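You operate a simulated robot arm through the tools that you are given. There is no shell and no other tool.

The job below is to be done with a simulated two-armed robot. You get a single attempt, and the scene is never put back.

## Task
Take the cap off the bottle that says "1" on the top of the blue bench and lay it down there.

Only the result counts: the job must be done as asked and must still hold three seconds after the hand-in. Knocking over, shifting, dropping, spilling or breaking anything else fails it. A push-on lid holds only when it is set on centred and level and pressed home; a screw cap is set on level and turned clockwise until tight.

## Robot
Two 7-joint arms with three-finger grippers on one trunk, on a base that moves. Base frame: it is fixed to the floor where the robot stands at the start and does not move with it; the origin is under the middle of the robot, x ahead of it, y to its left, z up. Lengths are in mm, angles in rad, forces in N, time in s.
The left shoulder is at the start at [42, 154, 1007], the right one opposite. With the tool pointing down near the work surface each hand reaches from about 100 to 600 mm from the robot's upright axis, wherever it stands, measured 20 degrees to its own side. Places, roughly: bottle [-750, 1750, 1000]. Payload 2.69 kg a hand.
The TCP of each hand is the grasp point between the finger pads, 29 mm short of the fingertips. In the tool frame z runs along the fingers and y along their closing line. The gripper opens to 120 mm; its body begins 78 mm behind the TCP.
Orientation is that of the tool frame in the base frame, as [roll, pitch, yaw] about the fixed x, y, z axes, in that order (R = Rz(yaw) Ry(pitch) Rx(roll)). With the fingers straight down and closing along the base's y, the tool's x points along the base's -x, its y along +y and its z along -z.

## Interface
- The arms move only by the tool drive_tool. It takes "left_steps", "right_steps" or both (then of equal length, played together; a hand with none holds still); each is a list of rows, each an object (a shift or turn left out is 0, a gripper value left out holds the last) with "translation": the shift along the base's x, y, z in mm, a list of three; "angular": the turn, a rotation vector about the base's x, y, z in rad, a list of three. In form: [{"translation": [dx, dy, dz], "angular": [wx, wy, wz]}, ...]. A call has 1 to 20 rows; each row shifts and turns the commanded pose from where the row before left it. "left_fingers" and "right_fingers" are, for a hand that has rows, the closure in counts, from 0 (fully open) to 255 (shut), set as the call begins (left out, the last holds). A row lasts 0.2 s, in which the tool goes at most 50 mm and 0.15 rad; a call with a longer step from one row to the next is refused whole, and so is a gripper value outside its range. A pose out of reach is approached as far as the arm can. The call stops where the force on the tool passes 40 N (or 10 N more than at its start, if that is more) or the arm is blocked; 0.2 s more then pass. The fingers move at their own pace (about 136.2 mm/s each) and stop on an object; they squeeze with about 38 N. The grip force told is the motor's: it shows also when the fingers shut on nothing. Time passes only in rows, and 0.2 s behind the last, so rows that do not move let the fingers close. It gives the time, the measured TCP pose, the force on the tool (base axes), the opening and the grip force at its end, in the units of the frame above (readings bear some noise), with the torque about the TCP (base axes, N m) and any sound that the robot's microphone picked up.
- Cameras (640 x 400 px; columns grow to the right, rows downward): "scene" is now at [157.7, 9.5, 1184.4]; the picture's right is [0.09, -1.00, 0.00], its down [-0.30, -0.03, -0.95] and it looks along [0.95, 0.08, -0.30] (base axes); focal length 214 px, centre (320, 200). "left" rides on the left gripper at [63, 0, -104] in its tool frame; the picture's right is [0.00, 1.00, 0.00], its down [-0.83, 0.00, -0.56] and it looks along [-0.56, 0.00, 0.83] (tool axes); focal length 275 px, centre (320, 200). "right" rides on the right gripper at [63, 0, -104] in its tool frame; the picture's right is [0.00, 1.00, 0.00], its down [-0.83, 0.00, -0.56] and it looks along [-0.56, 0.00, 0.83] (tool axes); focal length 275 px, centre (320, 200). There is no depth. A picture from a camera that has moved, and an enlarged one, comes with that camera's place and axes in the base frame and with its lens.
- get_image(camera): a new picture of that camera. It takes no simulated time.
- slide_trunk(by): moves the trunk up (or, below 0, down) by that many mm; the arms and the scene camera ride with it, the base frame stays. It gives what a move gives, with no picture.
- roll_base(legs): drives the robot by 1 to 6 legs, each [ahead, left, turn to the left] in mm, mm and rad, along the robot's own axes; the way and the turn of a leg run together, so that a leg with both is an arc; at most 1500 mm and 3.142 rad a leg. The arms and the cameras ride along, it lands a little off, and it stops where it bumps. It gives what a move gives.
- pan_tilt(pan, tilt): turns the head with the scene camera to pan (to the left, within 1.396 rad either way) and tilt (down, from -0.506 to 1.204), counted from straight ahead of the robot (the tilt from the chest, where the trunk bows). It gives what a move gives.
- enlarge(camera, box): a new picture of the part [left, top, right, bottom] of that camera's present view, enlarged. It takes no simulated time.
- hand_in(): hands the job in; it is judged then, once.

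Nothing tells you exact positions but the pictures and the camera data. Unless the task says otherwise, let go and move clear before handing in.

The tools are called after "Emit:" by a JSON object that holds its "api" and its "payload". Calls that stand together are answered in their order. drive_tool: Moves the arms, as the interface text tells. Its arguments: {"type":"object","properties":{"left_steps":{"type":"array"},"left_fingers":{"type":"number"},"right_steps":{"type":"array"},"right_fingers":{"type":"number"}},"required":[]} The other tools are called the same way: slide_trunk (by) moves the trunk up or down; roll_base (legs) drives the base; pan_tilt (pan, tilt) turns the head that bears the scene camera; get_image (camera) takes a picture; enlarge (camera, box) takes an enlarged picture of a part of a camera's view; hand_in () hands the job in.

At the start:

```text
clock: 0.0
left_position: [373.6, 159.7, 1061.1]
left_tcp_rot: [3.141, 0.0, 3.14]
left_contact_force: [-0.1, -0.1, 0.1]
left_ft_torque: [-0.05, -0.03, -0.01]
left_opening: 120.1
left_gripper_force: 0.1
right_position: [321.4, -118.8, 1121.6]
right_tcp_rot: [3.141, 0.001, -3.14]
right_contact_force: [0.5, -0.8, 0.4]
right_ft_torque: [0.06, -0.01, 0.0]
right_opening: 119.9
right_gripper_force: 0.0
trunk travel left (down, up): [-375.0, 63.0]
robot x, y, heading: [-2.6, 0.6, 0.0]
head pan, tilt (commanded): [0.086, 0.305]
```

scene: 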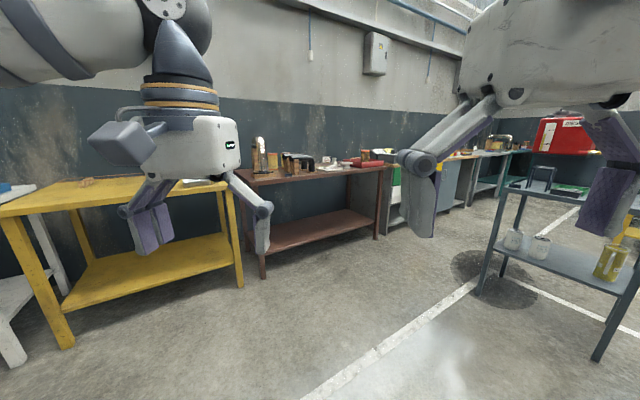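
right: 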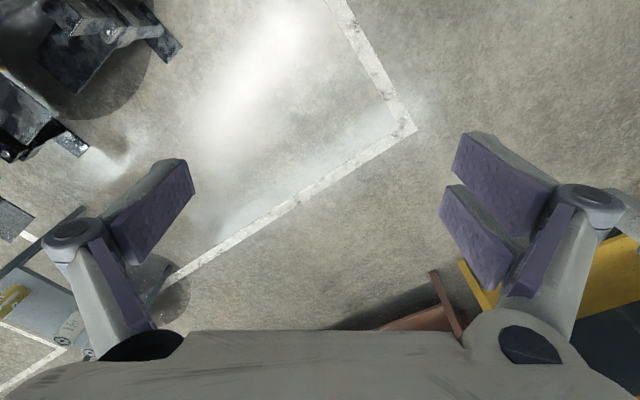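
left: 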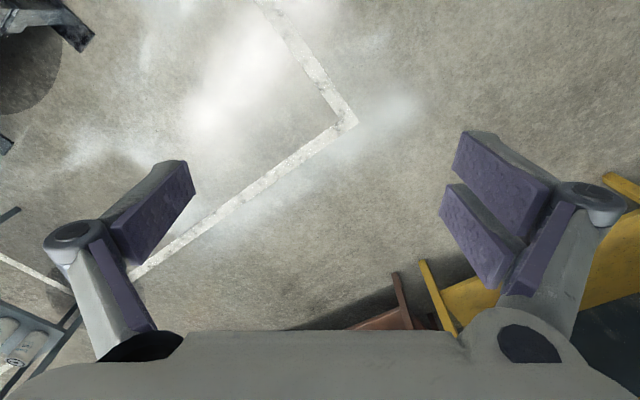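

The first view shows a yellow bench, a brown bench and a grey trolley, but no blue bench; the bottle should be behind and to the left near [-750, 1750, 1000]. I will turn the head left to look for it.

Emit:
{"api": "pan_tilt", "payload": {"pan": 1.39, "tilt": 0.3}}

Emit:
{"api": "get_image", "payload": {"camera": "scene"}}

```text
clock: 1.5
left_position: [373.2, 160.3, 1059.3]
left_tcp_rot: [3.141, 0.0, -3.141]
left_contact_force: [0.3, -0.9, -0.1]
left_ft_torque: [0.02, 0.01, 0.0]
left_opening: 120.1
left_gripper_force: 0.1
right_position: [321.5, -119.8, 1122.7]
right_tcp_rot: [3.141, -0.001, 3.141]
right_contact_force: [-0.7, 0.6, -0.2]
right_ft_torque: [-0.01, -0.01, 0.03]
right_opening: 119.8
right_gripper_force: 0.1
trunk travel left (down, up): [-375.0, 63.0]
robot x, y, heading: [-2.5, 3.2, -0.003]
head pan, tilt (commanded): [1.389, 0.3]
```

```text
taken
camera scene: at [81.7, 93.3, 1184.8], right [0.98, -0.18, 0.0], down [-0.05, -0.29, -0.96], along [0.17, 0.94, -0.3], focal length 214 px, centre (320, 200)
```

scene: 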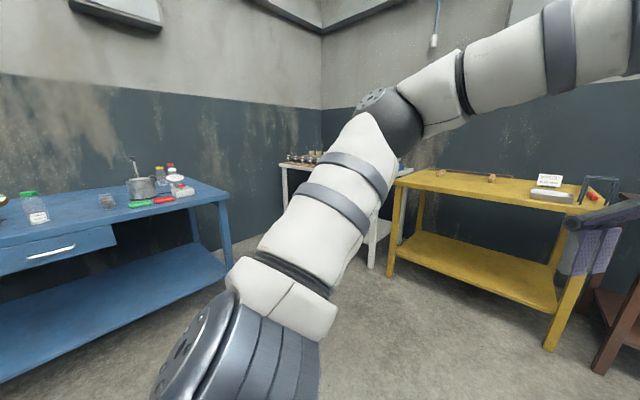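

A blue bench stands to the left with several bottles on it: one with a green cap and label at the near left, and others with yellow and red caps farther away. I will zoom in to find the label "1".

Emit:
{"api": "enlarge", "payload": {"camera": "scene", "box": [0, 140, 240, 290]}}

Emit:
{"api": "enlarge", "payload": {"camera": "scene", "box": [0, 170, 80, 240]}}

Emit:
{"api": "enlarge", "payload": {"camera": "scene", "box": [90, 150, 210, 225]}}

```text
2.67 times, centred on (120, 215) of scene
camera zoom: at [81.7, 93.3, 1184.8], right [0.98, -0.18, 0.0], down [-0.05, -0.29, -0.96], along [0.17, 0.94, -0.3], focal length 572 px, centre (853, 160)
```

zoom: 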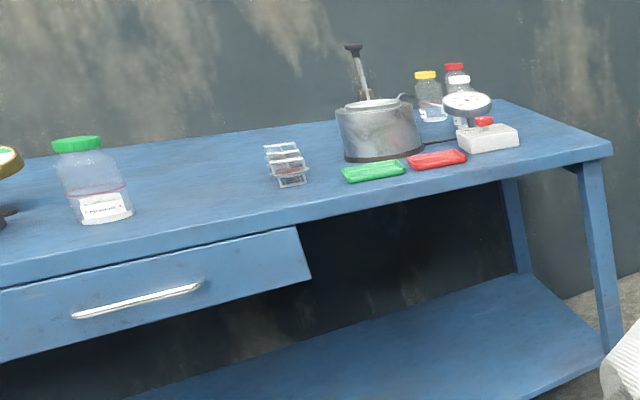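

```text
5.71 times, centred on (40, 205) of scene
camera zoom: at [81.7, 93.3, 1184.8], right [0.98, -0.18, 0.0], down [-0.05, -0.29, -0.96], along [0.17, 0.94, -0.3], focal length 1226 px, centre (1920, 171)
```

zoom: 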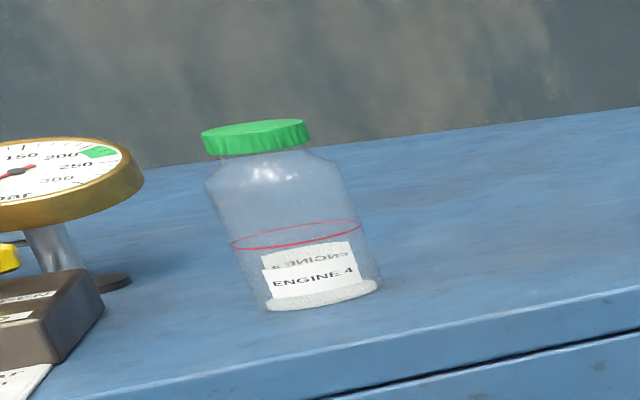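

```text
5.33 times, centred on (150, 188) of scene
camera zoom: at [81.7, 93.3, 1184.8], right [0.98, -0.18, 0.0], down [-0.05, -0.29, -0.96], along [0.17, 0.94, -0.3], focal length 1144 px, centre (1227, 267)
```

zoom: 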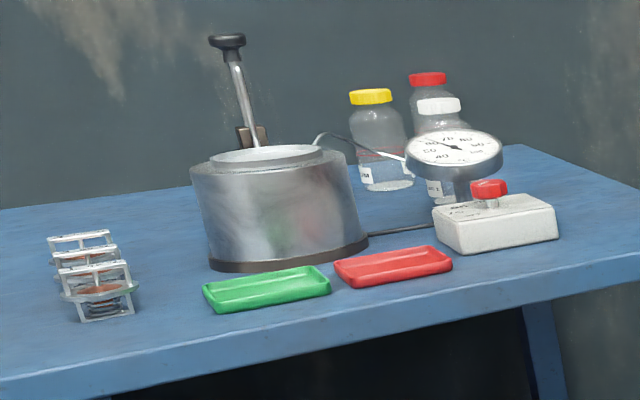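

The green-capped bottle reads "ENGINE 4"; the group near [-700, 1700] has yellow, red and white caps whose labels I can't read yet. The bench's front edge runs at about 45°, so I will turn the robot to face it and look more closely.

Emit:
{"api": "roll_base", "payload": {"legs": [[0, 0, 2.0]]}}

Emit:
{"api": "pan_tilt", "payload": {"pan": 0.0, "tilt": 0.3}}

Emit:
{"api": "get_image", "payload": {"camera": "scene"}}

```text
clock: 6.7
left_position: [-303.9, 269.2, 1061.5]
left_tcp_rot: [3.141, -0.001, -1.131]
left_contact_force: [0.4, -0.7, 0.2]
left_ft_torque: [0.01, 0.02, 0.02]
left_opening: 120.1
left_gripper_force: 0.0
right_position: [-28.5, 342.4, 1122.3]
right_tcp_rot: [3.141, -0.001, -1.131]
right_contact_force: [0.0, 0.3, -0.1]
right_ft_torque: [-0.01, -0.01, 0.03]
right_opening: 119.7
right_gripper_force: 0.0
trunk travel left (down, up): [-375.0, 63.0]
robot x, y, heading: [0.6, 2.0, 2.007]
head pan, tilt (commanded): [1.389, 0.3]
```

```text
clock: 8.2
left_position: [-303.9, 269.3, 1061.8]
left_tcp_rot: [3.141, 0.001, -1.131]
left_contact_force: [-0.3, 0.4, -0.2]
left_ft_torque: [0.02, 0.0, -0.01]
left_opening: 120.0
left_gripper_force: 0.2
right_position: [-28.2, 342.0, 1121.5]
right_tcp_rot: [-3.14, 0.0, -1.13]
right_contact_force: [-0.3, 0.5, 0.4]
right_ft_torque: [-0.05, -0.01, 0.03]
right_opening: 120.0
right_gripper_force: 0.1
trunk travel left (down, up): [-375.0, 63.0]
robot x, y, heading: [1.0, 3.2, 2.007]
head pan, tilt (commanded): [0.0, 0.3]
```

```text
taken
camera scene: at [-66.0, 143.8, 1184.8], right [0.9, 0.43, 0.0], down [0.13, -0.27, -0.96], along [-0.41, 0.86, -0.3], focal length 214 px, centre (320, 200)
```

scene: 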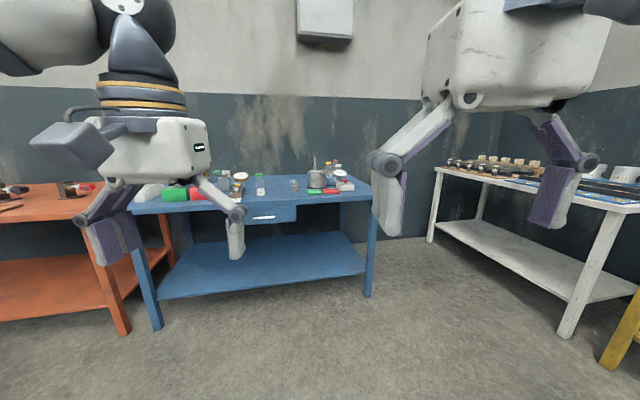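

The blue bench is now clearly in view, with a gap at its right end before the white bench. I will zoom in on the items on it.

Emit:
{"api": "enlarge", "payload": {"camera": "scene", "box": [290, 150, 370, 200]}}

Emit:
{"api": "enlarge", "payload": {"camera": "scene", "box": [200, 150, 300, 212]}}

Emit:
{"api": "enlarge", "payload": {"camera": "scene", "box": [120, 150, 220, 212]}}

```text
8.00 times, centred on (330, 175) of scene
camera zoom: at [-66.0, 143.8, 1184.8], right [0.9, 0.43, 0.0], down [0.13, -0.27, -0.96], along [-0.41, 0.86, -0.3], focal length 1716 px, centre (240, 400)
```

zoom: 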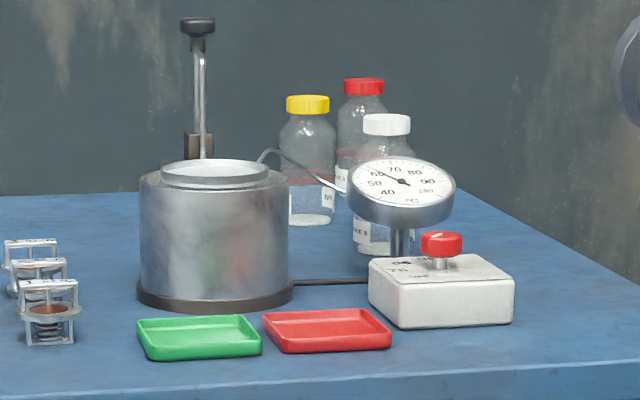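

```text
6.40 times, centred on (250, 181) of scene
camera zoom: at [-66.0, 143.8, 1184.8], right [0.9, 0.43, 0.0], down [0.13, -0.27, -0.96], along [-0.41, 0.86, -0.3], focal length 1373 px, centre (768, 322)
```

zoom: 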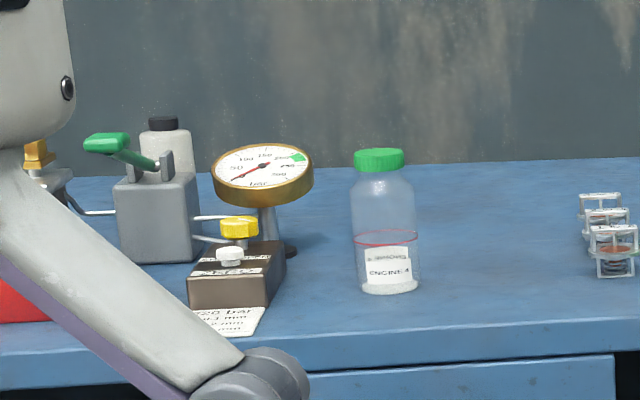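

```text
6.40 times, centred on (170, 181) of scene
camera zoom: at [-66.0, 143.8, 1184.8], right [0.9, 0.43, 0.0], down [0.13, -0.27, -0.96], along [-0.41, 0.86, -0.3], focal length 1373 px, centre (1280, 322)
```

zoom: 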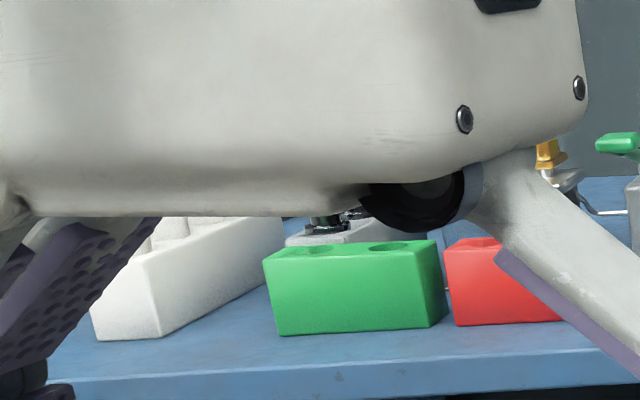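

The group at the right end of the blue bench holds three bottles (yellow, red and white caps) behind a heater and a thermometer gauge. I'll raise the trunk for clearance, drive toward the right end of the bench and look again.

Emit:
{"api": "slide_trunk", "payload": {"by": 60}}

Emit:
{"api": "roll_base", "payload": {"legs": [[1000, -600, 0]]}}

Emit:
{"api": "pan_tilt", "payload": {"pan": 0.7, "tilt": 0.4}}

Emit:
{"api": "get_image", "payload": {"camera": "scene"}}

```text
clock: 9.2
left_position: [-304.3, 270.0, 1119.8]
left_tcp_rot: [-3.141, -0.003, -1.132]
left_contact_force: [0.0, 0.8, -0.7]
left_ft_torque: [0.0, -0.02, -0.02]
left_opening: 119.9
left_gripper_force: 0.1
right_position: [-29.1, 344.5, 1181.9]
right_tcp_rot: [3.141, -0.001, -1.131]
right_contact_force: [-0.2, 0.1, -0.7]
right_ft_torque: [-0.01, -0.04, 0.0]
right_opening: 119.8
right_gripper_force: 0.0
trunk travel left (down, up): [-435.0, 3.0]
robot x, y, heading: [1.9, -1.1, 2.014]
head pan, tilt (commanded): [0.0, 0.3]
```

```text
clock: 15.2
left_position: [-190.1, 1430.6, 1121.6]
left_tcp_rot: [3.141, -0.001, -1.125]
left_contact_force: [0.0, 0.3, 0.2]
left_ft_torque: [-0.02, 0.02, 0.0]
left_opening: 120.1
left_gripper_force: 0.1
right_position: [86.2, 1503.8, 1181.6]
right_tcp_rot: [3.14, -0.001, -1.125]
right_contact_force: [-0.9, 0.2, -1.8]
right_ft_torque: [-0.03, 0.05, -0.04]
right_opening: 120.1
right_gripper_force: 0.2
trunk travel left (down, up): [-435.0, 3.0]
robot x, y, heading: [114.0, 1164.7, 2.017]
head pan, tilt (commanded): [0.0, 0.3]
```

```text
clock: 16.2
left_position: [-190.1, 1429.5, 1122.3]
left_tcp_rot: [-3.141, 0.0, -1.126]
left_contact_force: [-0.2, 0.2, 0.7]
left_ft_torque: [-0.01, 0.02, -0.01]
left_opening: 120.0
left_gripper_force: 0.0
right_position: [86.7, 1504.3, 1181.2]
right_tcp_rot: [3.141, 0.001, -1.126]
right_contact_force: [0.2, 0.2, -0.2]
right_ft_torque: [-0.02, 0.02, 0.01]
right_opening: 119.9
right_gripper_force: 0.0
trunk travel left (down, up): [-435.0, 3.0]
robot x, y, heading: [116.6, 1167.4, 2.014]
head pan, tilt (commanded): [0.7, 0.4]
```

```text
taken
camera scene: at [29.9, 1207.3, 1244.0], right [0.41, 0.91, 0.0], down [0.35, -0.16, -0.92], along [-0.84, 0.38, -0.39], focal length 214 px, centre (320, 200)
```

scene: 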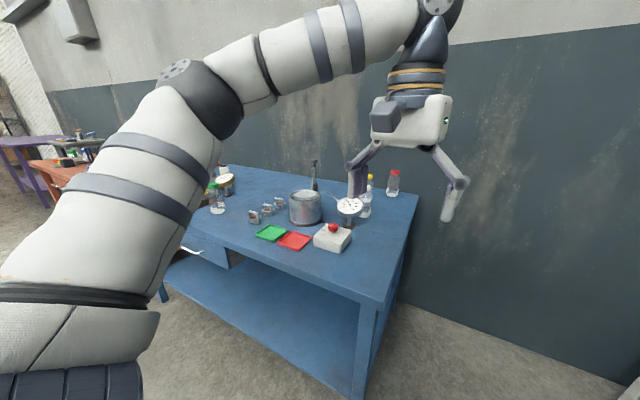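

Emit:
{"api": "enlarge", "payload": {"camera": "scene", "box": [330, 160, 420, 230]}}

Emit:
{"api": "enlarge", "payload": {"camera": "scene", "box": [230, 150, 430, 300]}}

```text
5.71 times, centred on (375, 195) of scene
camera zoom: at [29.9, 1207.3, 1244.0], right [0.41, 0.91, 0.0], down [0.35, -0.16, -0.92], along [-0.84, 0.38, -0.39], focal length 1226 px, centre (6, 229)
```

zoom: 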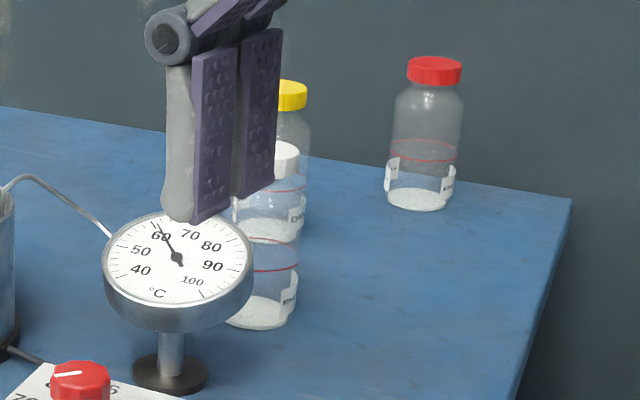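

```text
2.67 times, centred on (330, 225) of scene
camera zoom: at [29.9, 1207.3, 1244.0], right [0.41, 0.91, 0.0], down [0.35, -0.16, -0.92], along [-0.84, 0.38, -0.39], focal length 572 px, centre (293, 133)
```

zoom: 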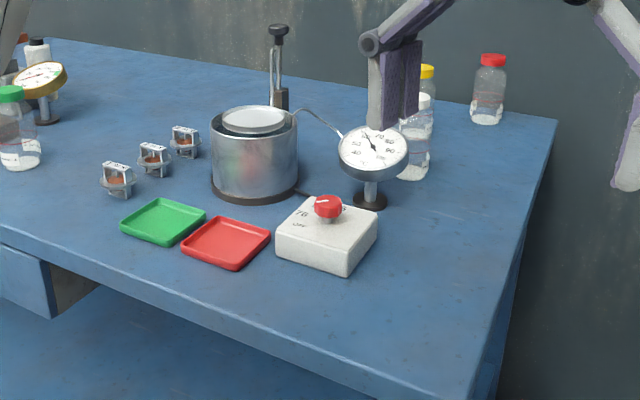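

There are three candidates, which I place at about white [-669, 1754], yellow [-800, 1858] and red [-795, 2010], all with tops near z 945. I will zoom in harder on the labels from here.

Emit:
{"api": "enlarge", "payload": {"camera": "scene", "box": [360, 180, 384, 220]}}

Emit:
{"api": "enlarge", "payload": {"camera": "scene", "box": [380, 165, 406, 200]}}

```text
10.00 times, centred on (372, 200) of scene
camera zoom: at [29.9, 1207.3, 1244.0], right [0.41, 0.91, 0.0], down [0.35, -0.16, -0.92], along [-0.84, 0.38, -0.39], focal length 2145 px, centre (-200, 200)
```

zoom: 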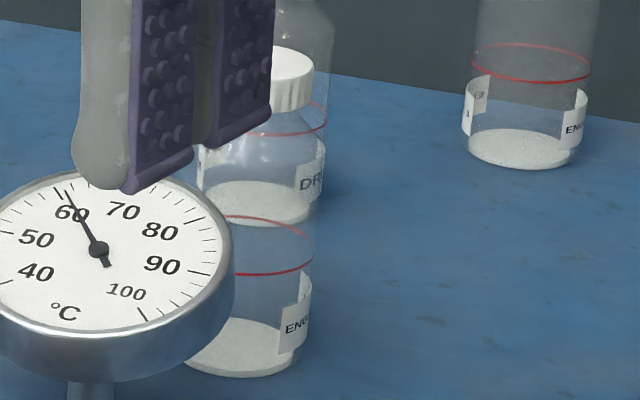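

```text
11.43 times, centred on (393, 182) of scene
camera zoom: at [29.9, 1207.3, 1244.0], right [0.41, 0.91, 0.0], down [0.35, -0.16, -0.92], along [-0.84, 0.38, -0.39], focal length 2451 px, centre (-514, 400)
```

zoom: 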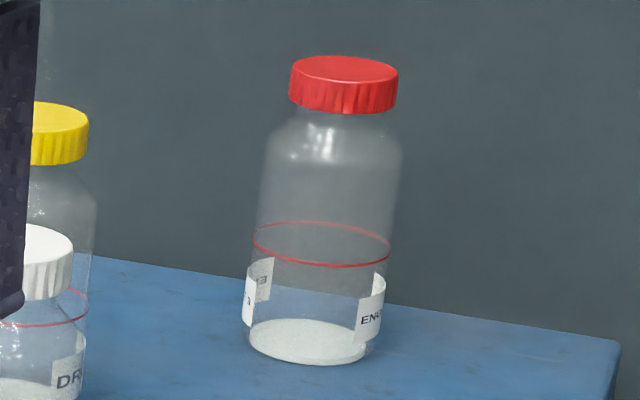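

Partial labels show "ENG…" on the white-capped bottle, "DR…" on the yellow one and "ENGINE … 3" on the red one. The labels face the front and back of the bench, so I'll back off and drive along the front to read them.

Emit:
{"api": "roll_base", "payload": {"legs": [[-340, 0, 0], [0, 850, 0]]}}

Emit:
{"api": "pan_tilt", "payload": {"pan": -0.3, "tilt": 0.3}}

Emit:
{"api": "get_image", "payload": {"camera": "scene"}}

```text
clock: 25.0
left_position: [-822.5, 757.9, 1120.5]
left_tcp_rot: [-3.141, 0.0, -1.127]
left_contact_force: [0.1, -0.1, 0.1]
left_ft_torque: [-0.02, 0.01, -0.01]
left_opening: 119.8
left_gripper_force: 0.1
right_position: [-547.3, 832.6, 1182.0]
right_tcp_rot: [3.139, -0.002, -1.128]
right_contact_force: [0.1, 0.3, -0.6]
right_ft_torque: [0.01, 0.04, -0.01]
right_opening: 120.1
right_gripper_force: 0.0
trunk travel left (down, up): [-435.0, 3.0]
robot x, y, heading: [-515.9, 487.6, 2.008]
head pan, tilt (commanded): [0.7, 0.4]
```

```text
clock: 26.3
left_position: [-821.6, 758.1, 1122.4]
left_tcp_rot: [3.141, 0.0, -1.127]
left_contact_force: [-0.2, -0.2, -0.1]
left_ft_torque: [0.02, 0.04, 0.0]
left_opening: 120.0
left_gripper_force: 0.0
right_position: [-546.9, 832.0, 1181.4]
right_tcp_rot: [3.141, -0.001, -1.127]
right_contact_force: [0.4, 1.0, -0.2]
right_ft_torque: [0.05, -0.02, -0.01]
right_opening: 120.3
right_gripper_force: 0.1
trunk travel left (down, up): [-435.0, 3.0]
robot x, y, heading: [-515.9, 491.8, 2.019]
head pan, tilt (commanded): [-0.3, 0.3]
```

```text
taken
camera scene: at [-532.0, 588.5, 1253.3], right [0.99, 0.14, 0.0], down [0.04, -0.29, -0.96], along [-0.14, 0.95, -0.3], focal length 214 px, centre (320, 200)
```

scene: 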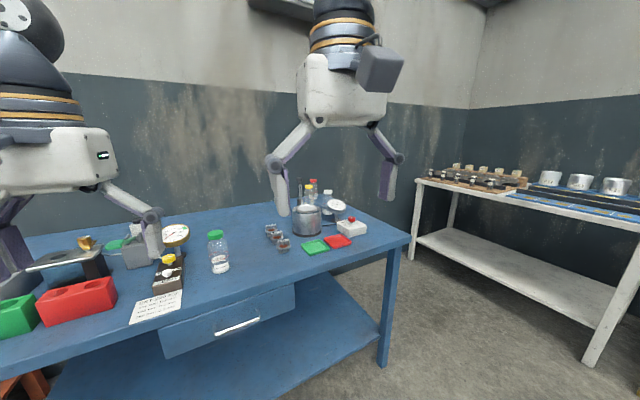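

Emit:
{"api": "enlarge", "payload": {"camera": "scene", "box": [290, 172, 350, 212]}}

Emit:
{"api": "enlarge", "payload": {"camera": "scene", "box": [316, 188, 332, 208]}}

Emit:
{"api": "enlarge", "payload": {"camera": "scene", "box": [80, 210, 260, 330]}}

```text
10.00 times, centred on (320, 192) of scene
camera zoom: at [-532.0, 588.5, 1253.3], right [0.99, 0.14, 0.0], down [0.04, -0.29, -0.96], along [-0.14, 0.95, -0.3], focal length 2145 px, centre (320, 280)
```

zoom: 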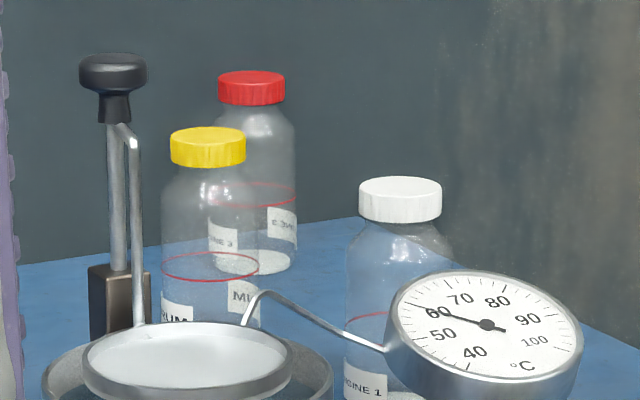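

```text
16.00 times, centred on (324, 198) of scene
camera zoom: at [-532.0, 588.5, 1253.3], right [0.99, 0.14, 0.0], down [0.04, -0.29, -0.96], along [-0.14, 0.95, -0.3], focal length 3432 px, centre (256, 232)
```

zoom: 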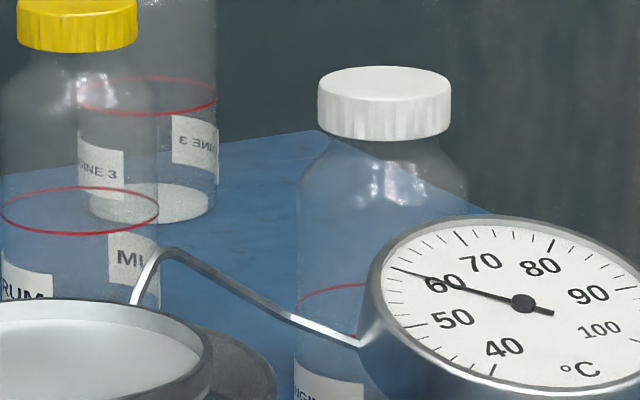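

```text
3.33 times, centred on (170, 270) of scene
camera zoom: at [-532.0, 588.5, 1253.3], right [0.99, 0.14, 0.0], down [0.04, -0.29, -0.96], along [-0.14, 0.95, -0.3], focal length 715 px, centre (820, -33)
```

zoom: 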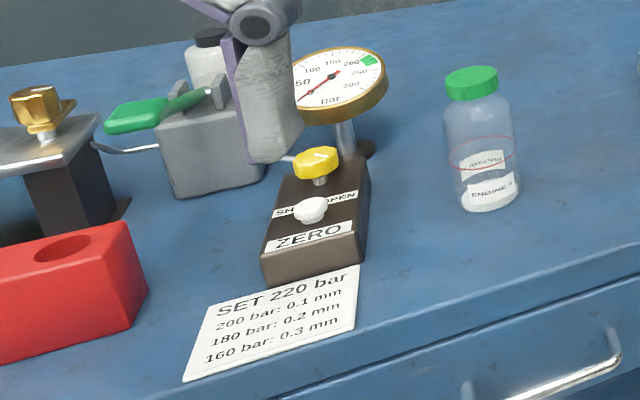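

The labels now read: white cap "ENGINE 1", yellow "DRUM", red "ENGINE 3", green "ENGINE 4". The target is the white-capped bottle at about [-665, 1754], cap top near z 945. Before approaching from the bench's right end I'll check my base's footprint by looking down.

Emit:
{"api": "pan_tilt", "payload": {"pan": 0.0, "tilt": 1.2}}

Emit:
{"api": "get_image", "payload": {"camera": "scene"}}

Emit:
{"api": "pan_tilt", "payload": {"pan": -1.3, "tilt": 0.8}}

Emit:
{"api": "get_image", "payload": {"camera": "scene"}}

```text
clock: 27.5
left_position: [-822.5, 758.0, 1121.2]
left_tcp_rot: [-3.141, 0.001, -1.129]
left_contact_force: [0.0, 0.0, 0.3]
left_ft_torque: [0.03, -0.02, 0.03]
left_opening: 119.9
left_gripper_force: 0.1
right_position: [-546.1, 831.8, 1181.4]
right_tcp_rot: [-3.142, 0.0, -1.128]
right_contact_force: [-0.5, -0.6, -0.3]
right_ft_torque: [0.03, -0.01, -0.01]
right_opening: 120.0
right_gripper_force: 0.1
trunk travel left (down, up): [-435.0, 3.0]
robot x, y, heading: [-515.0, 491.5, 2.011]
head pan, tilt (commanded): [0.0, 1.201]
```

```text
taken
camera scene: at [-542.6, 546.7, 1181.2], right [0.9, 0.43, 0.0], down [0.4, -0.84, -0.36], along [-0.16, 0.33, -0.93], focal length 214 px, centre (320, 200)
```

scene: 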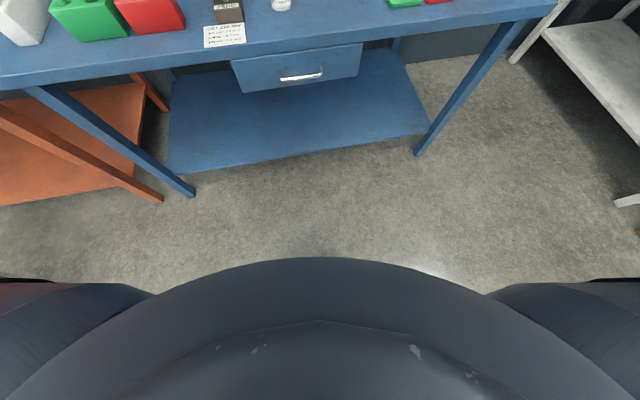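

```text
clock: 29.0
left_position: [-822.7, 757.1, 1120.4]
left_tcp_rot: [3.139, 0.0, -1.126]
left_contact_force: [0.2, 0.4, -0.2]
left_ft_torque: [0.03, 0.0, 0.0]
left_opening: 119.9
left_gripper_force: 0.1
right_position: [-546.7, 830.8, 1181.5]
right_tcp_rot: [3.14, 0.0, -1.127]
right_contact_force: [-0.5, 0.4, -0.2]
right_ft_torque: [-0.03, 0.05, -0.03]
right_opening: 120.0
right_gripper_force: 0.0
trunk travel left (down, up): [-435.0, 3.0]
robot x, y, heading: [-516.6, 486.6, 2.012]
head pan, tilt (commanded): [-1.3, 0.799]
```

```text
taken
camera scene: at [-457.7, 549.0, 1208.9], right [0.65, -0.76, 0.0], down [-0.54, -0.47, -0.7], along [0.53, 0.46, -0.72], focal length 214 px, centre (320, 200)
```

scene: 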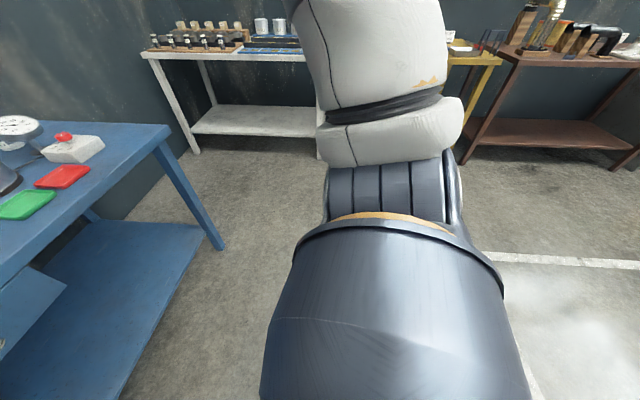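

From the downward view the base does not stick out more than about 190 mm ahead of the axis, and the bench's front right corner is at about [-260, 1467]. I'll drive right, then ahead past the corner into the gap, and turn toward the bottle.

Emit:
{"api": "roll_base", "payload": {"legs": [[0, -1000, 0], [850, 0, 0], [0, 0, 1.3]]}}

Emit:
{"api": "pan_tilt", "payload": {"pan": 0.0, "tilt": 0.5}}

Emit:
{"api": "get_image", "payload": {"camera": "scene"}}

```text
clock: 44.1
left_position: [-332.9, 1480.4, 1120.9]
left_tcp_rot: [3.141, 0.0, 0.114]
left_contact_force: [-0.3, -0.4, 1.1]
left_ft_torque: [-0.02, -0.02, 0.01]
left_opening: 120.1
left_gripper_force: 0.1
right_position: [-313.7, 1765.2, 1182.5]
right_tcp_rot: [-3.142, 0.0, 0.114]
right_contact_force: [-0.1, -1.2, 1.0]
right_ft_torque: [0.03, -0.02, 0.01]
right_opening: 120.0
right_gripper_force: 0.0
trunk travel left (down, up): [-435.0, 3.0]
robot x, y, heading: [17.6, 1684.8, -3.022]
head pan, tilt (commanded): [-1.3, 0.799]
```

```text
clock: 45.6
left_position: [-332.7, 1480.9, 1122.0]
left_tcp_rot: [3.141, 0.0, 0.116]
left_contact_force: [0.0, 0.3, -0.5]
left_ft_torque: [0.01, 0.02, 0.02]
left_opening: 120.2
left_gripper_force: 0.1
right_position: [-314.0, 1765.3, 1182.5]
right_tcp_rot: [3.141, 0.0, 0.113]
right_contact_force: [0.2, 0.0, -0.5]
right_ft_torque: [0.01, -0.02, -0.03]
right_opening: 119.9
right_gripper_force: 0.0
trunk travel left (down, up): [-435.0, 3.0]
robot x, y, heading: [18.4, 1681.8, -3.031]
head pan, tilt (commanded): [0.0, 0.499]
```

```text
taken
camera scene: at [-75.6, 1673.4, 1234.9], right [-0.11, 0.99, 0.0], down [0.48, 0.05, -0.88], along [-0.87, -0.1, -0.48], focal length 214 px, centre (320, 200)
```

scene: 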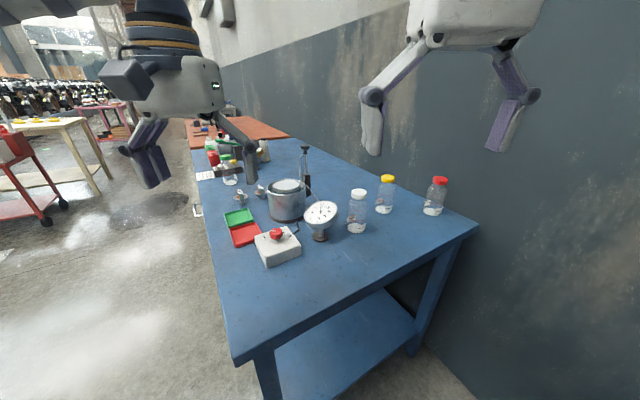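

The view down the bench is clear: the white-capped bottle stands right of the thermometer gauge, with the yellow and red ones behind it to the right. I will zoom in for a more precise fix.

Emit:
{"api": "enlarge", "payload": {"camera": "scene", "box": [290, 160, 480, 280]}}

Emit:
{"api": "enlarge", "payload": {"camera": "scene", "box": [330, 180, 394, 240]}}

```text
3.33 times, centred on (385, 220) of scene
camera zoom: at [-75.6, 1673.4, 1234.9], right [-0.11, 0.99, 0.0], down [0.48, 0.05, -0.88], along [-0.87, -0.1, -0.48], focal length 715 px, centre (103, 133)
```

zoom: 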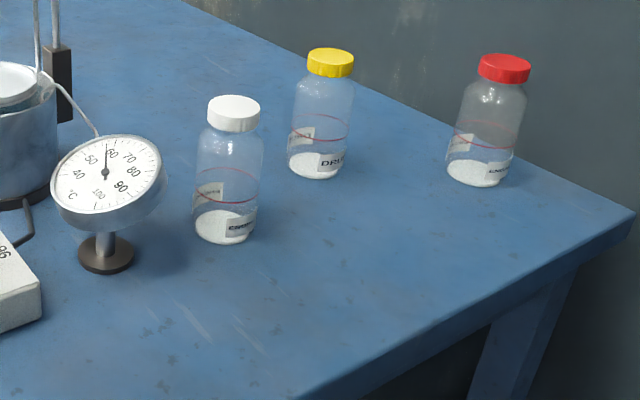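

```text
6.67 times, centred on (362, 210) of scene
camera zoom: at [-75.6, 1673.4, 1234.9], right [-0.11, 0.99, 0.0], down [0.48, 0.05, -0.88], along [-0.87, -0.1, -0.48], focal length 1430 px, centre (40, 133)
```

zoom: 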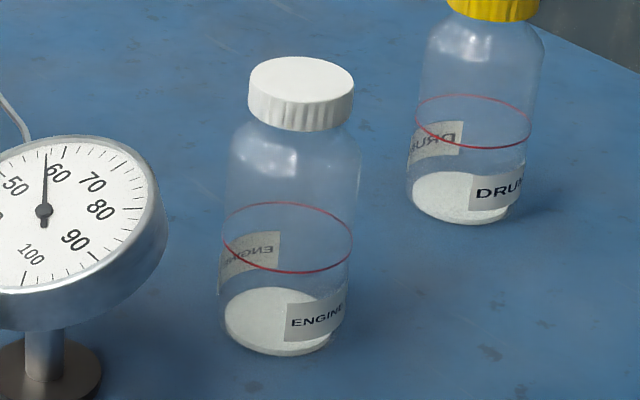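

I want an accurate table height, so I will zoom on the bench corners from here.

Emit:
{"api": "enlarge", "payload": {"camera": "scene", "box": [210, 335, 274, 375]}}

Emit:
{"api": "enlarge", "payload": {"camera": "scene", "box": [440, 210, 504, 250]}}

Emit:
{"api": "get_image", "payload": {"camera": "right"}}

Emit:
{"api": "get_image", "payload": {"camera": "left"}}

```text
10.00 times, centred on (242, 355) of scene
camera zoom: at [-75.6, 1673.4, 1234.9], right [-0.11, 0.99, 0.0], down [0.48, 0.05, -0.88], along [-0.87, -0.1, -0.48], focal length 2145 px, centre (1100, -1350)
```

zoom: 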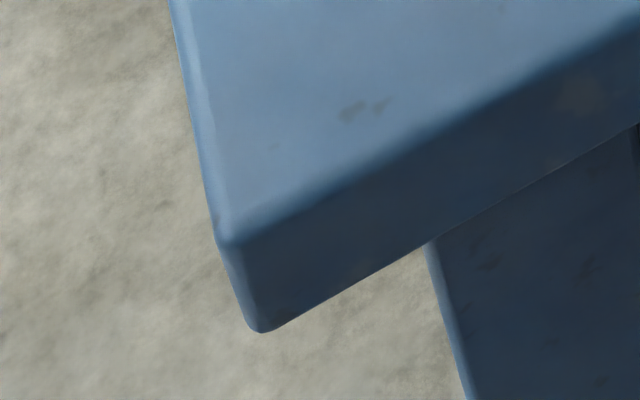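

```text
10.00 times, centred on (472, 230) of scene
camera zoom: at [-75.6, 1673.4, 1234.9], right [-0.11, 0.99, 0.0], down [0.48, 0.05, -0.88], along [-0.87, -0.1, -0.48], focal length 2145 px, centre (-1200, -100)
```

zoom: 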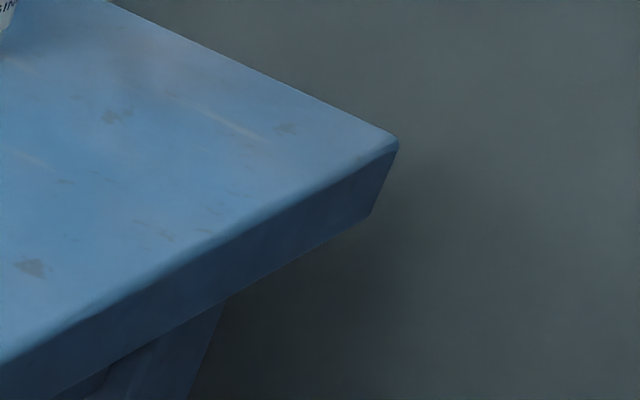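

```text
taken
camera right: at [-250.8, 1773.2, 1285.6], right [0.12, -0.99, 0.0], down [-0.83, -0.1, 0.56], along [-0.55, -0.07, -0.83], focal length 275 px, centre (320, 200)
```

right: 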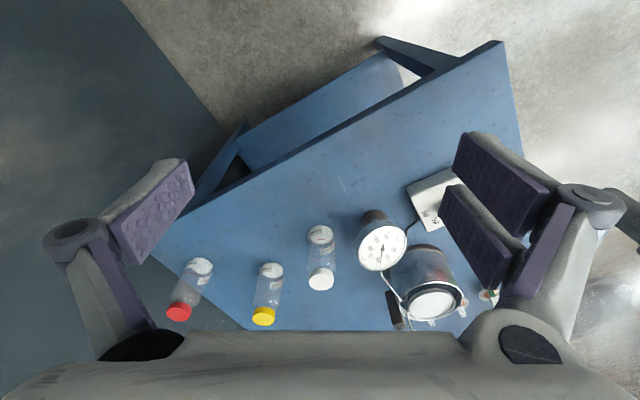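

```text
taken
camera left: at [-270.4, 1487.9, 1225.7], right [0.11, -0.99, 0.0], down [-0.83, -0.09, 0.56], along [-0.55, -0.06, -0.83], focal length 275 px, centre (320, 200)
```

left: 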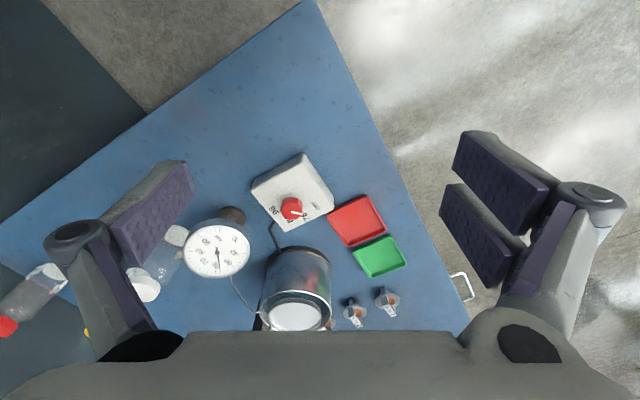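

The table top comes out near z 812, the bottle at about [-663, 1727] with cap top near 945, and the gauge rim about 75 mm from its axis. I'll turn square to the bench's right end, then shift right and slightly ahead so the bottle is about 20° to my right at 450 mm.

Emit:
{"api": "roll_base", "payload": {"legs": [[0, 0, 0.525], [0, -280, 0], [80, 0, 0]]}}

Emit:
{"api": "pan_tilt", "payload": {"pan": -0.1, "tilt": 0.6}}

Emit:
{"api": "get_image", "payload": {"camera": "scene"}}

Emit:
{"api": "get_image", "payload": {"camera": "right"}}

Emit:
{"api": "get_image", "payload": {"camera": "left"}}

```text
clock: 50.5
left_position: [-411.1, 1504.7, 1120.5]
left_tcp_rot: [3.141, 0.0, 0.645]
left_contact_force: [-0.5, 1.1, 0.2]
left_ft_torque: [0.02, -0.05, -0.01]
left_opening: 119.9
left_gripper_force: 0.0
right_position: [-539.6, 1759.9, 1181.9]
right_tcp_rot: [3.141, 0.001, 0.643]
right_contact_force: [0.7, -0.2, -0.8]
right_ft_torque: [0.02, -0.02, -0.01]
right_opening: 120.0
right_gripper_force: 0.0
trunk travel left (down, up): [-435.0, 3.0]
robot x, y, heading: [-211.2, 1857.5, -2.5]
head pan, tilt (commanded): [0.0, 0.499]
```

```text
clock: 51.1
left_position: [-412.1, 1505.2, 1122.4]
left_tcp_rot: [3.141, 0.001, 0.644]
left_contact_force: [-0.2, -0.2, 0.3]
left_ft_torque: [-0.01, -0.01, -0.05]
left_opening: 120.0
left_gripper_force: 0.1
right_position: [-539.9, 1760.5, 1182.3]
right_tcp_rot: [-3.141, 0.0, 0.643]
right_contact_force: [0.1, 0.0, -0.3]
right_ft_torque: [0.03, 0.01, 0.01]
right_opening: 120.0
right_gripper_force: 0.0
trunk travel left (down, up): [-435.0, 3.0]
robot x, y, heading: [-211.9, 1856.8, -2.496]
head pan, tilt (commanded): [-0.099, 0.6]
```

```text
taken
camera scene: at [-289.2, 1810.1, 1225.8], right [-0.52, 0.86, 0.0], down [0.48, 0.29, -0.83], along [-0.71, -0.43, -0.56], focal length 214 px, centre (320, 200)
```

scene: 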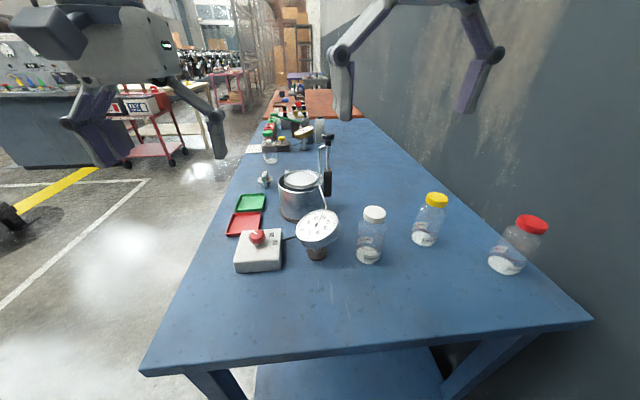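

```text
taken
camera right: at [-488.7, 1798.8, 1285.6], right [0.6, -0.8, 0.0], down [-0.66, -0.5, 0.56], along [-0.44, -0.34, -0.83], focal length 275 px, centre (320, 200)
```

right: 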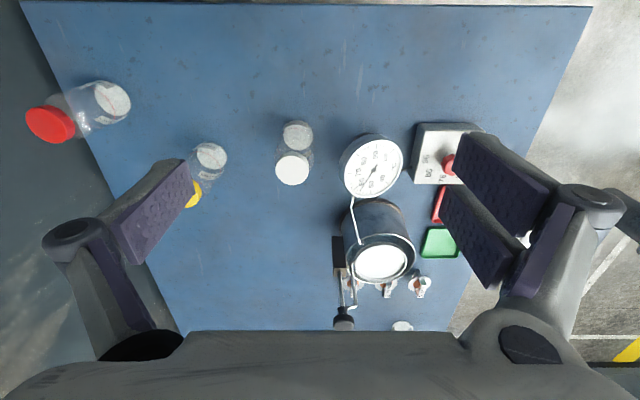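

```text
taken
camera left: at [-361.5, 1543.2, 1225.7], right [0.6, -0.8, 0.0], down [-0.67, -0.5, 0.56], along [-0.45, -0.33, -0.83], focal length 275 px, centre (320, 200)
```

left: 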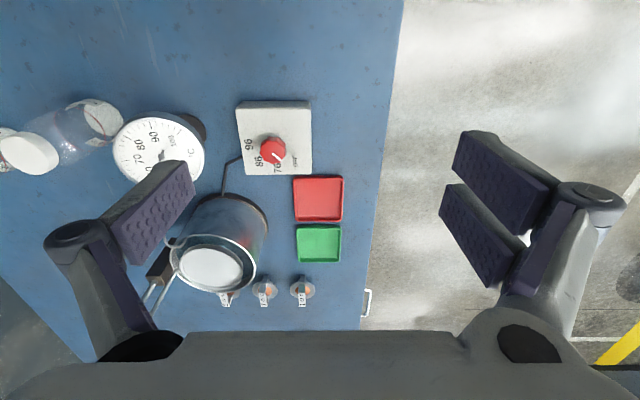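

Three cameras agree that the white cap's top centre is at about [-652, 1723, 947]. I'll part-close the right hand to about 80 mm, bring it above the cap and turn it clockwise beforehand so it has room to unscrew counter-clockwise.

Emit:
{"api": "drive_tool", "payload": {"right_steps": [{"translation": [-11.2, -3.75, 0], "angular": [0, 0, -0.13]}, {"translation": [-11.2, -3.75, 0], "angular": [0, 0, -0.13]}, {"translation": [-11.2, -3.75, 0], "angular": [0, 0, -0.13]}, {"translation": [-11.2, -3.75, 0], "angular": [0, 0, -0.13]}, {"translation": [-11.2, -3.75, 0], "angular": [0, 0, -0.13]}, {"translation": [-11.2, -3.75, 0], "angular": [0, 0, -0.13]}, {"translation": [-11.2, -3.75, 0], "angular": [0, 0, -0.13]}, {"translation": [-11.2, -3.75, 0], "angular": [0, 0, -0.13]}, {"translation": [-11.2, -3.75, 0], "angular": [0, 0, -0.13]}, {"translation": [-11.2, -3.75, 0], "angular": [0, 0, -0.13]}, {"translation": [0, 0, 0]}, {"translation": [0, 0, 0]}], "right_fingers": 85}}

Emit:
{"api": "get_image", "payload": {"camera": "right"}}

Emit:
{"api": "get_image", "payload": {"camera": "scene"}}

```text
clock: 53.7
left_position: [-411.5, 1505.7, 1121.0]
left_tcp_rot: [-3.141, 0.0, 0.642]
left_contact_force: [0.2, 0.0, 0.4]
left_ft_torque: [0.01, 0.03, -0.02]
left_opening: 119.8
left_gripper_force: 0.2
right_position: [-652.7, 1721.7, 1182.8]
right_tcp_rot: [-3.141, 0.0, -0.658]
right_contact_force: [-1.4, -0.3, 0.1]
right_ft_torque: [0.03, 0.0, -0.02]
right_opening: 79.9
right_gripper_force: 0.0
trunk travel left (down, up): [-435.0, 3.0]
robot x, y, heading: [-208.1, 1857.0, -2.495]
head pan, tilt (commanded): [-0.099, 0.6]
```

```text
taken
camera right: at [-601.2, 1684.2, 1286.2], right [-0.61, -0.79, 0.0], down [-0.66, 0.5, 0.56], along [-0.44, 0.34, -0.83], focal length 275 px, centre (320, 200)
```

right: 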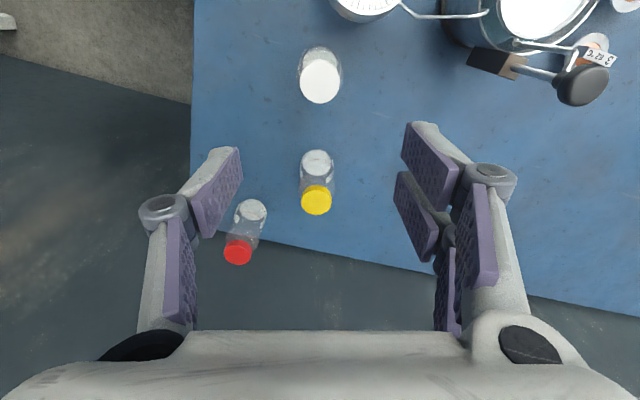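

```text
taken
camera scene: at [-289.3, 1810.1, 1225.8], right [-0.52, 0.86, 0.0], down [0.48, 0.29, -0.83], along [-0.71, -0.43, -0.57], focal length 214 px, centre (320, 200)
```

scene: 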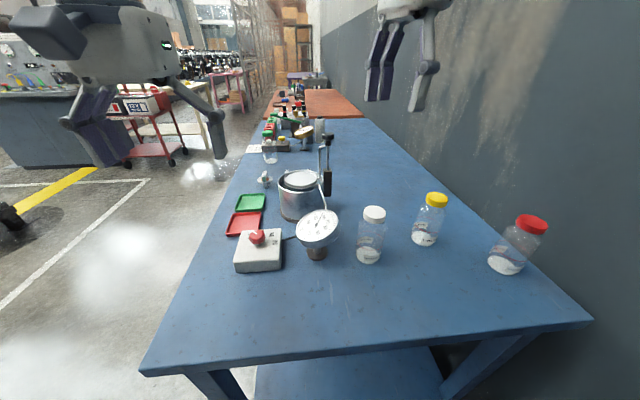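

The right hand is now centred above the cap in its own camera (cap at column 320). I'll lower it to just above the cap and check again.

Emit:
{"api": "drive_tool", "payload": {"right_steps": [{"translation": [0.5, 1, -25]}, {"translation": [0, 0, -25]}, {"translation": [0, 0, -25]}, {"translation": [0, 0, -25]}, {"translation": [0, 0, -25]}, {"translation": [0, 0, -25]}, {"translation": [0, 0, -25]}]}}

Emit:
{"api": "get_image", "payload": {"camera": "right"}}

Emit:
{"api": "get_image", "payload": {"camera": "scene"}}

Emit:
{"api": "get_image", "payload": {"camera": "left"}}

```text
clock: 55.3
left_position: [-412.8, 1504.9, 1120.7]
left_tcp_rot: [3.141, -0.001, 0.644]
left_contact_force: [-0.6, -0.3, -0.2]
left_ft_torque: [0.01, 0.02, -0.05]
left_opening: 120.2
left_gripper_force: 0.0
right_position: [-651.6, 1723.3, 1007.3]
right_tcp_rot: [3.141, 0.0, -0.656]
right_contact_force: [-0.2, -1.0, -0.1]
right_ft_torque: [-0.03, -0.01, -0.03]
right_opening: 80.0
right_gripper_force: 0.0
trunk travel left (down, up): [-435.0, 3.0]
robot x, y, heading: [-207.1, 1859.6, -2.493]
head pan, tilt (commanded): [-0.099, 0.6]
```

```text
taken
camera right: at [-601.2, 1685.4, 1110.5], right [-0.61, -0.8, 0.0], down [-0.66, 0.5, 0.56], along [-0.44, 0.34, -0.83], focal length 275 px, centre (320, 200)
```

right: 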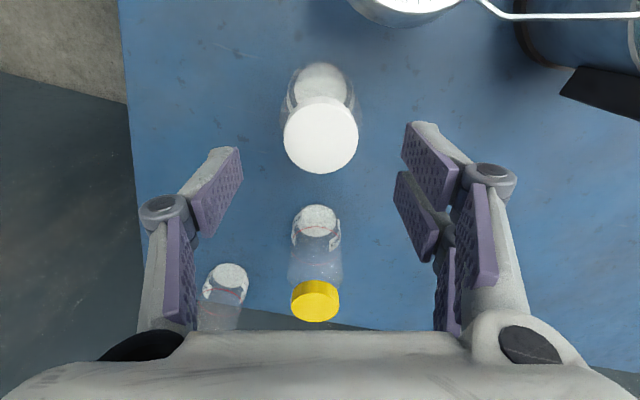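

```text
taken
camera scene: at [-289.5, 1809.9, 1225.7], right [-0.52, 0.86, 0.0], down [0.48, 0.29, -0.82], along [-0.71, -0.43, -0.57], focal length 214 px, centre (320, 200)
```

scene: 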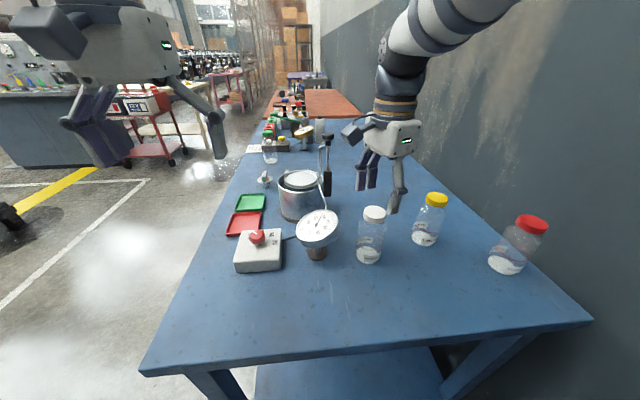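

```text
taken
camera left: at [-361.8, 1542.9, 1225.5], right [0.6, -0.8, 0.0], down [-0.67, -0.5, 0.56], along [-0.45, -0.33, -0.83], focal length 275 px, centre (320, 200)
```

left: 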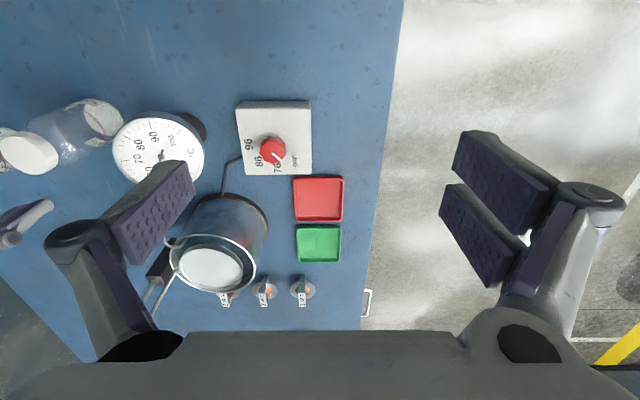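

The cap is centred between the fingers (own-camera estimate [-650, 1722, 946] against TCP [-651.6, 1723.3]). I'll lower so the fingertips reach just the cap's lower rim, then close on it.

Emit:
{"api": "drive_tool", "payload": {"right_steps": [{"translation": [1, -0.5, -15]}, {"translation": [0, 0, -15]}, {"translation": [0, 0, -12]}, {"translation": [0, 0, -8]}]}}

Emit:
{"api": "get_image", "payload": {"camera": "right"}}

Emit:
{"api": "enlarge", "payload": {"camera": "scene", "box": [290, 140, 450, 280]}}

```text
clock: 56.3
left_position: [-412.4, 1504.1, 1122.0]
left_tcp_rot: [-3.141, 0.0, 0.645]
left_contact_force: [-0.3, 0.1, 0.0]
left_ft_torque: [0.01, 0.0, 0.04]
left_opening: 119.8
left_gripper_force: 0.1
right_position: [-649.7, 1723.1, 957.0]
right_tcp_rot: [-3.141, 0.0, -0.654]
right_contact_force: [1.1, 0.5, 0.9]
right_ft_torque: [-0.01, 0.03, -0.02]
right_opening: 80.0
right_gripper_force: 0.1
trunk travel left (down, up): [-435.0, 3.0]
robot x, y, heading: [-208.9, 1856.3, -2.496]
head pan, tilt (commanded): [-0.099, 0.6]
```

```text
taken
camera right: at [-599.6, 1685.0, 1060.9], right [-0.61, -0.8, 0.0], down [-0.66, 0.5, 0.56], along [-0.44, 0.34, -0.83], focal length 275 px, centre (320, 200)
```

right: 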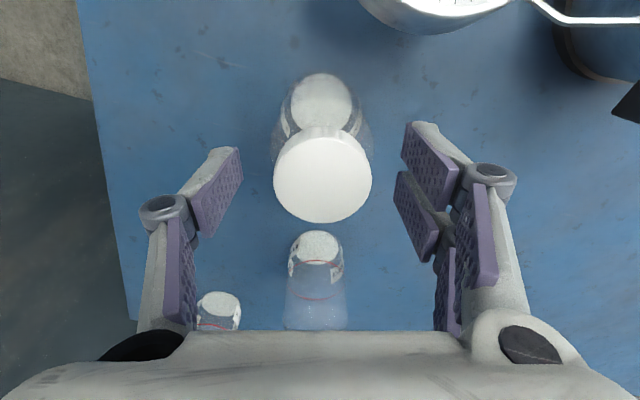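

```text
2.86 times, centred on (370, 210) of scene
camera zoom: at [-289.3, 1810.1, 1225.8], right [-0.52, 0.86, 0.0], down [0.48, 0.29, -0.83], along [-0.71, -0.43, -0.56], focal length 613 px, centre (177, 171)
```

zoom: 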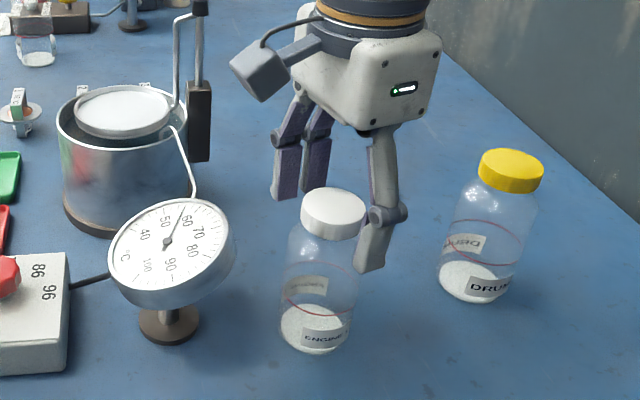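

The fingers straddle the cap. I'll raise by 3 mm, narrow the opening to about 52 mm and check the fingertip height against the cap rim before squeezing.

Emit:
{"api": "drive_tool", "payload": {"right_steps": [{"translation": [0, 0, 3]}, {"translation": [0, 0, 0]}, {"translation": [0, 0, 0]}], "right_fingers": 143}}

Emit:
{"api": "get_image", "payload": {"camera": "right"}}

Emit:
{"api": "enlarge", "payload": {"camera": "scene", "box": [344, 190, 400, 240]}}

Emit:
{"api": "enlarge", "payload": {"camera": "left", "box": [0, 80, 140, 260]}}

```text
clock: 57.1
left_position: [-411.8, 1504.8, 1121.3]
left_tcp_rot: [3.141, 0.001, 0.645]
left_contact_force: [-0.4, 0.1, -0.3]
left_ft_torque: [0.0, -0.02, -0.01]
left_opening: 119.8
left_gripper_force: 0.0
right_position: [-650.6, 1724.6, 960.2]
right_tcp_rot: [3.141, 0.001, -0.656]
right_contact_force: [0.0, 0.0, 0.3]
right_ft_torque: [0.03, 0.0, -0.01]
right_opening: 52.4
right_gripper_force: 0.1
trunk travel left (down, up): [-435.0, 3.0]
robot x, y, heading: [-208.5, 1860.2, -2.497]
head pan, tilt (commanded): [-0.099, 0.6]
```

```text
taken
camera right: at [-599.8, 1685.0, 1063.9], right [-0.61, -0.8, 0.0], down [-0.66, 0.5, 0.56], along [-0.44, 0.34, -0.83], focal length 275 px, centre (320, 200)
```

right: 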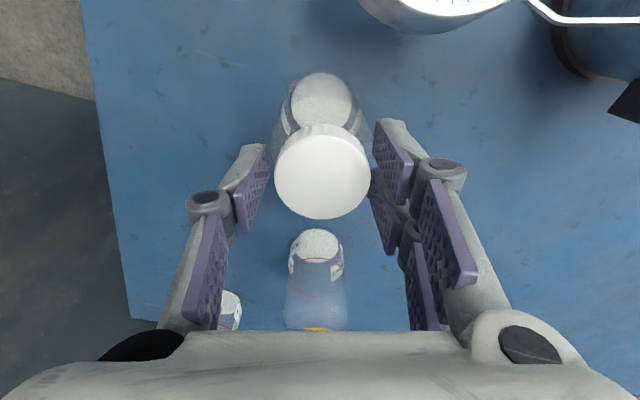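

```text
8.00 times, centred on (372, 215) of scene
camera zoom: at [-289.2, 1810.1, 1225.8], right [-0.52, 0.86, 0.0], down [0.48, 0.29, -0.83], along [-0.71, -0.43, -0.56], focal length 1716 px, centre (-96, 80)
```

zoom: 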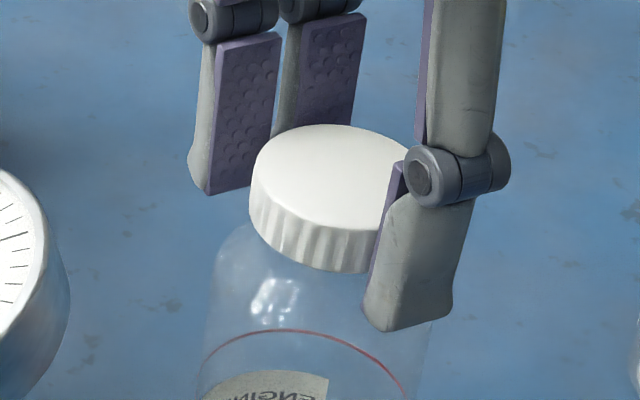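

```text
2.22 times, centred on (70, 170) of left
camera zoom: at [-361.5, 1543.2, 1225.7], right [0.6, -0.8, 0.0], down [-0.67, -0.5, 0.56], along [-0.45, -0.33, -0.83], focal length 612 px, centre (876, 267)
```

zoom: 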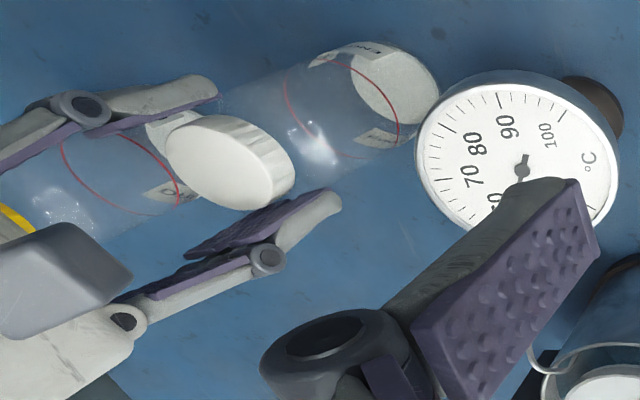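

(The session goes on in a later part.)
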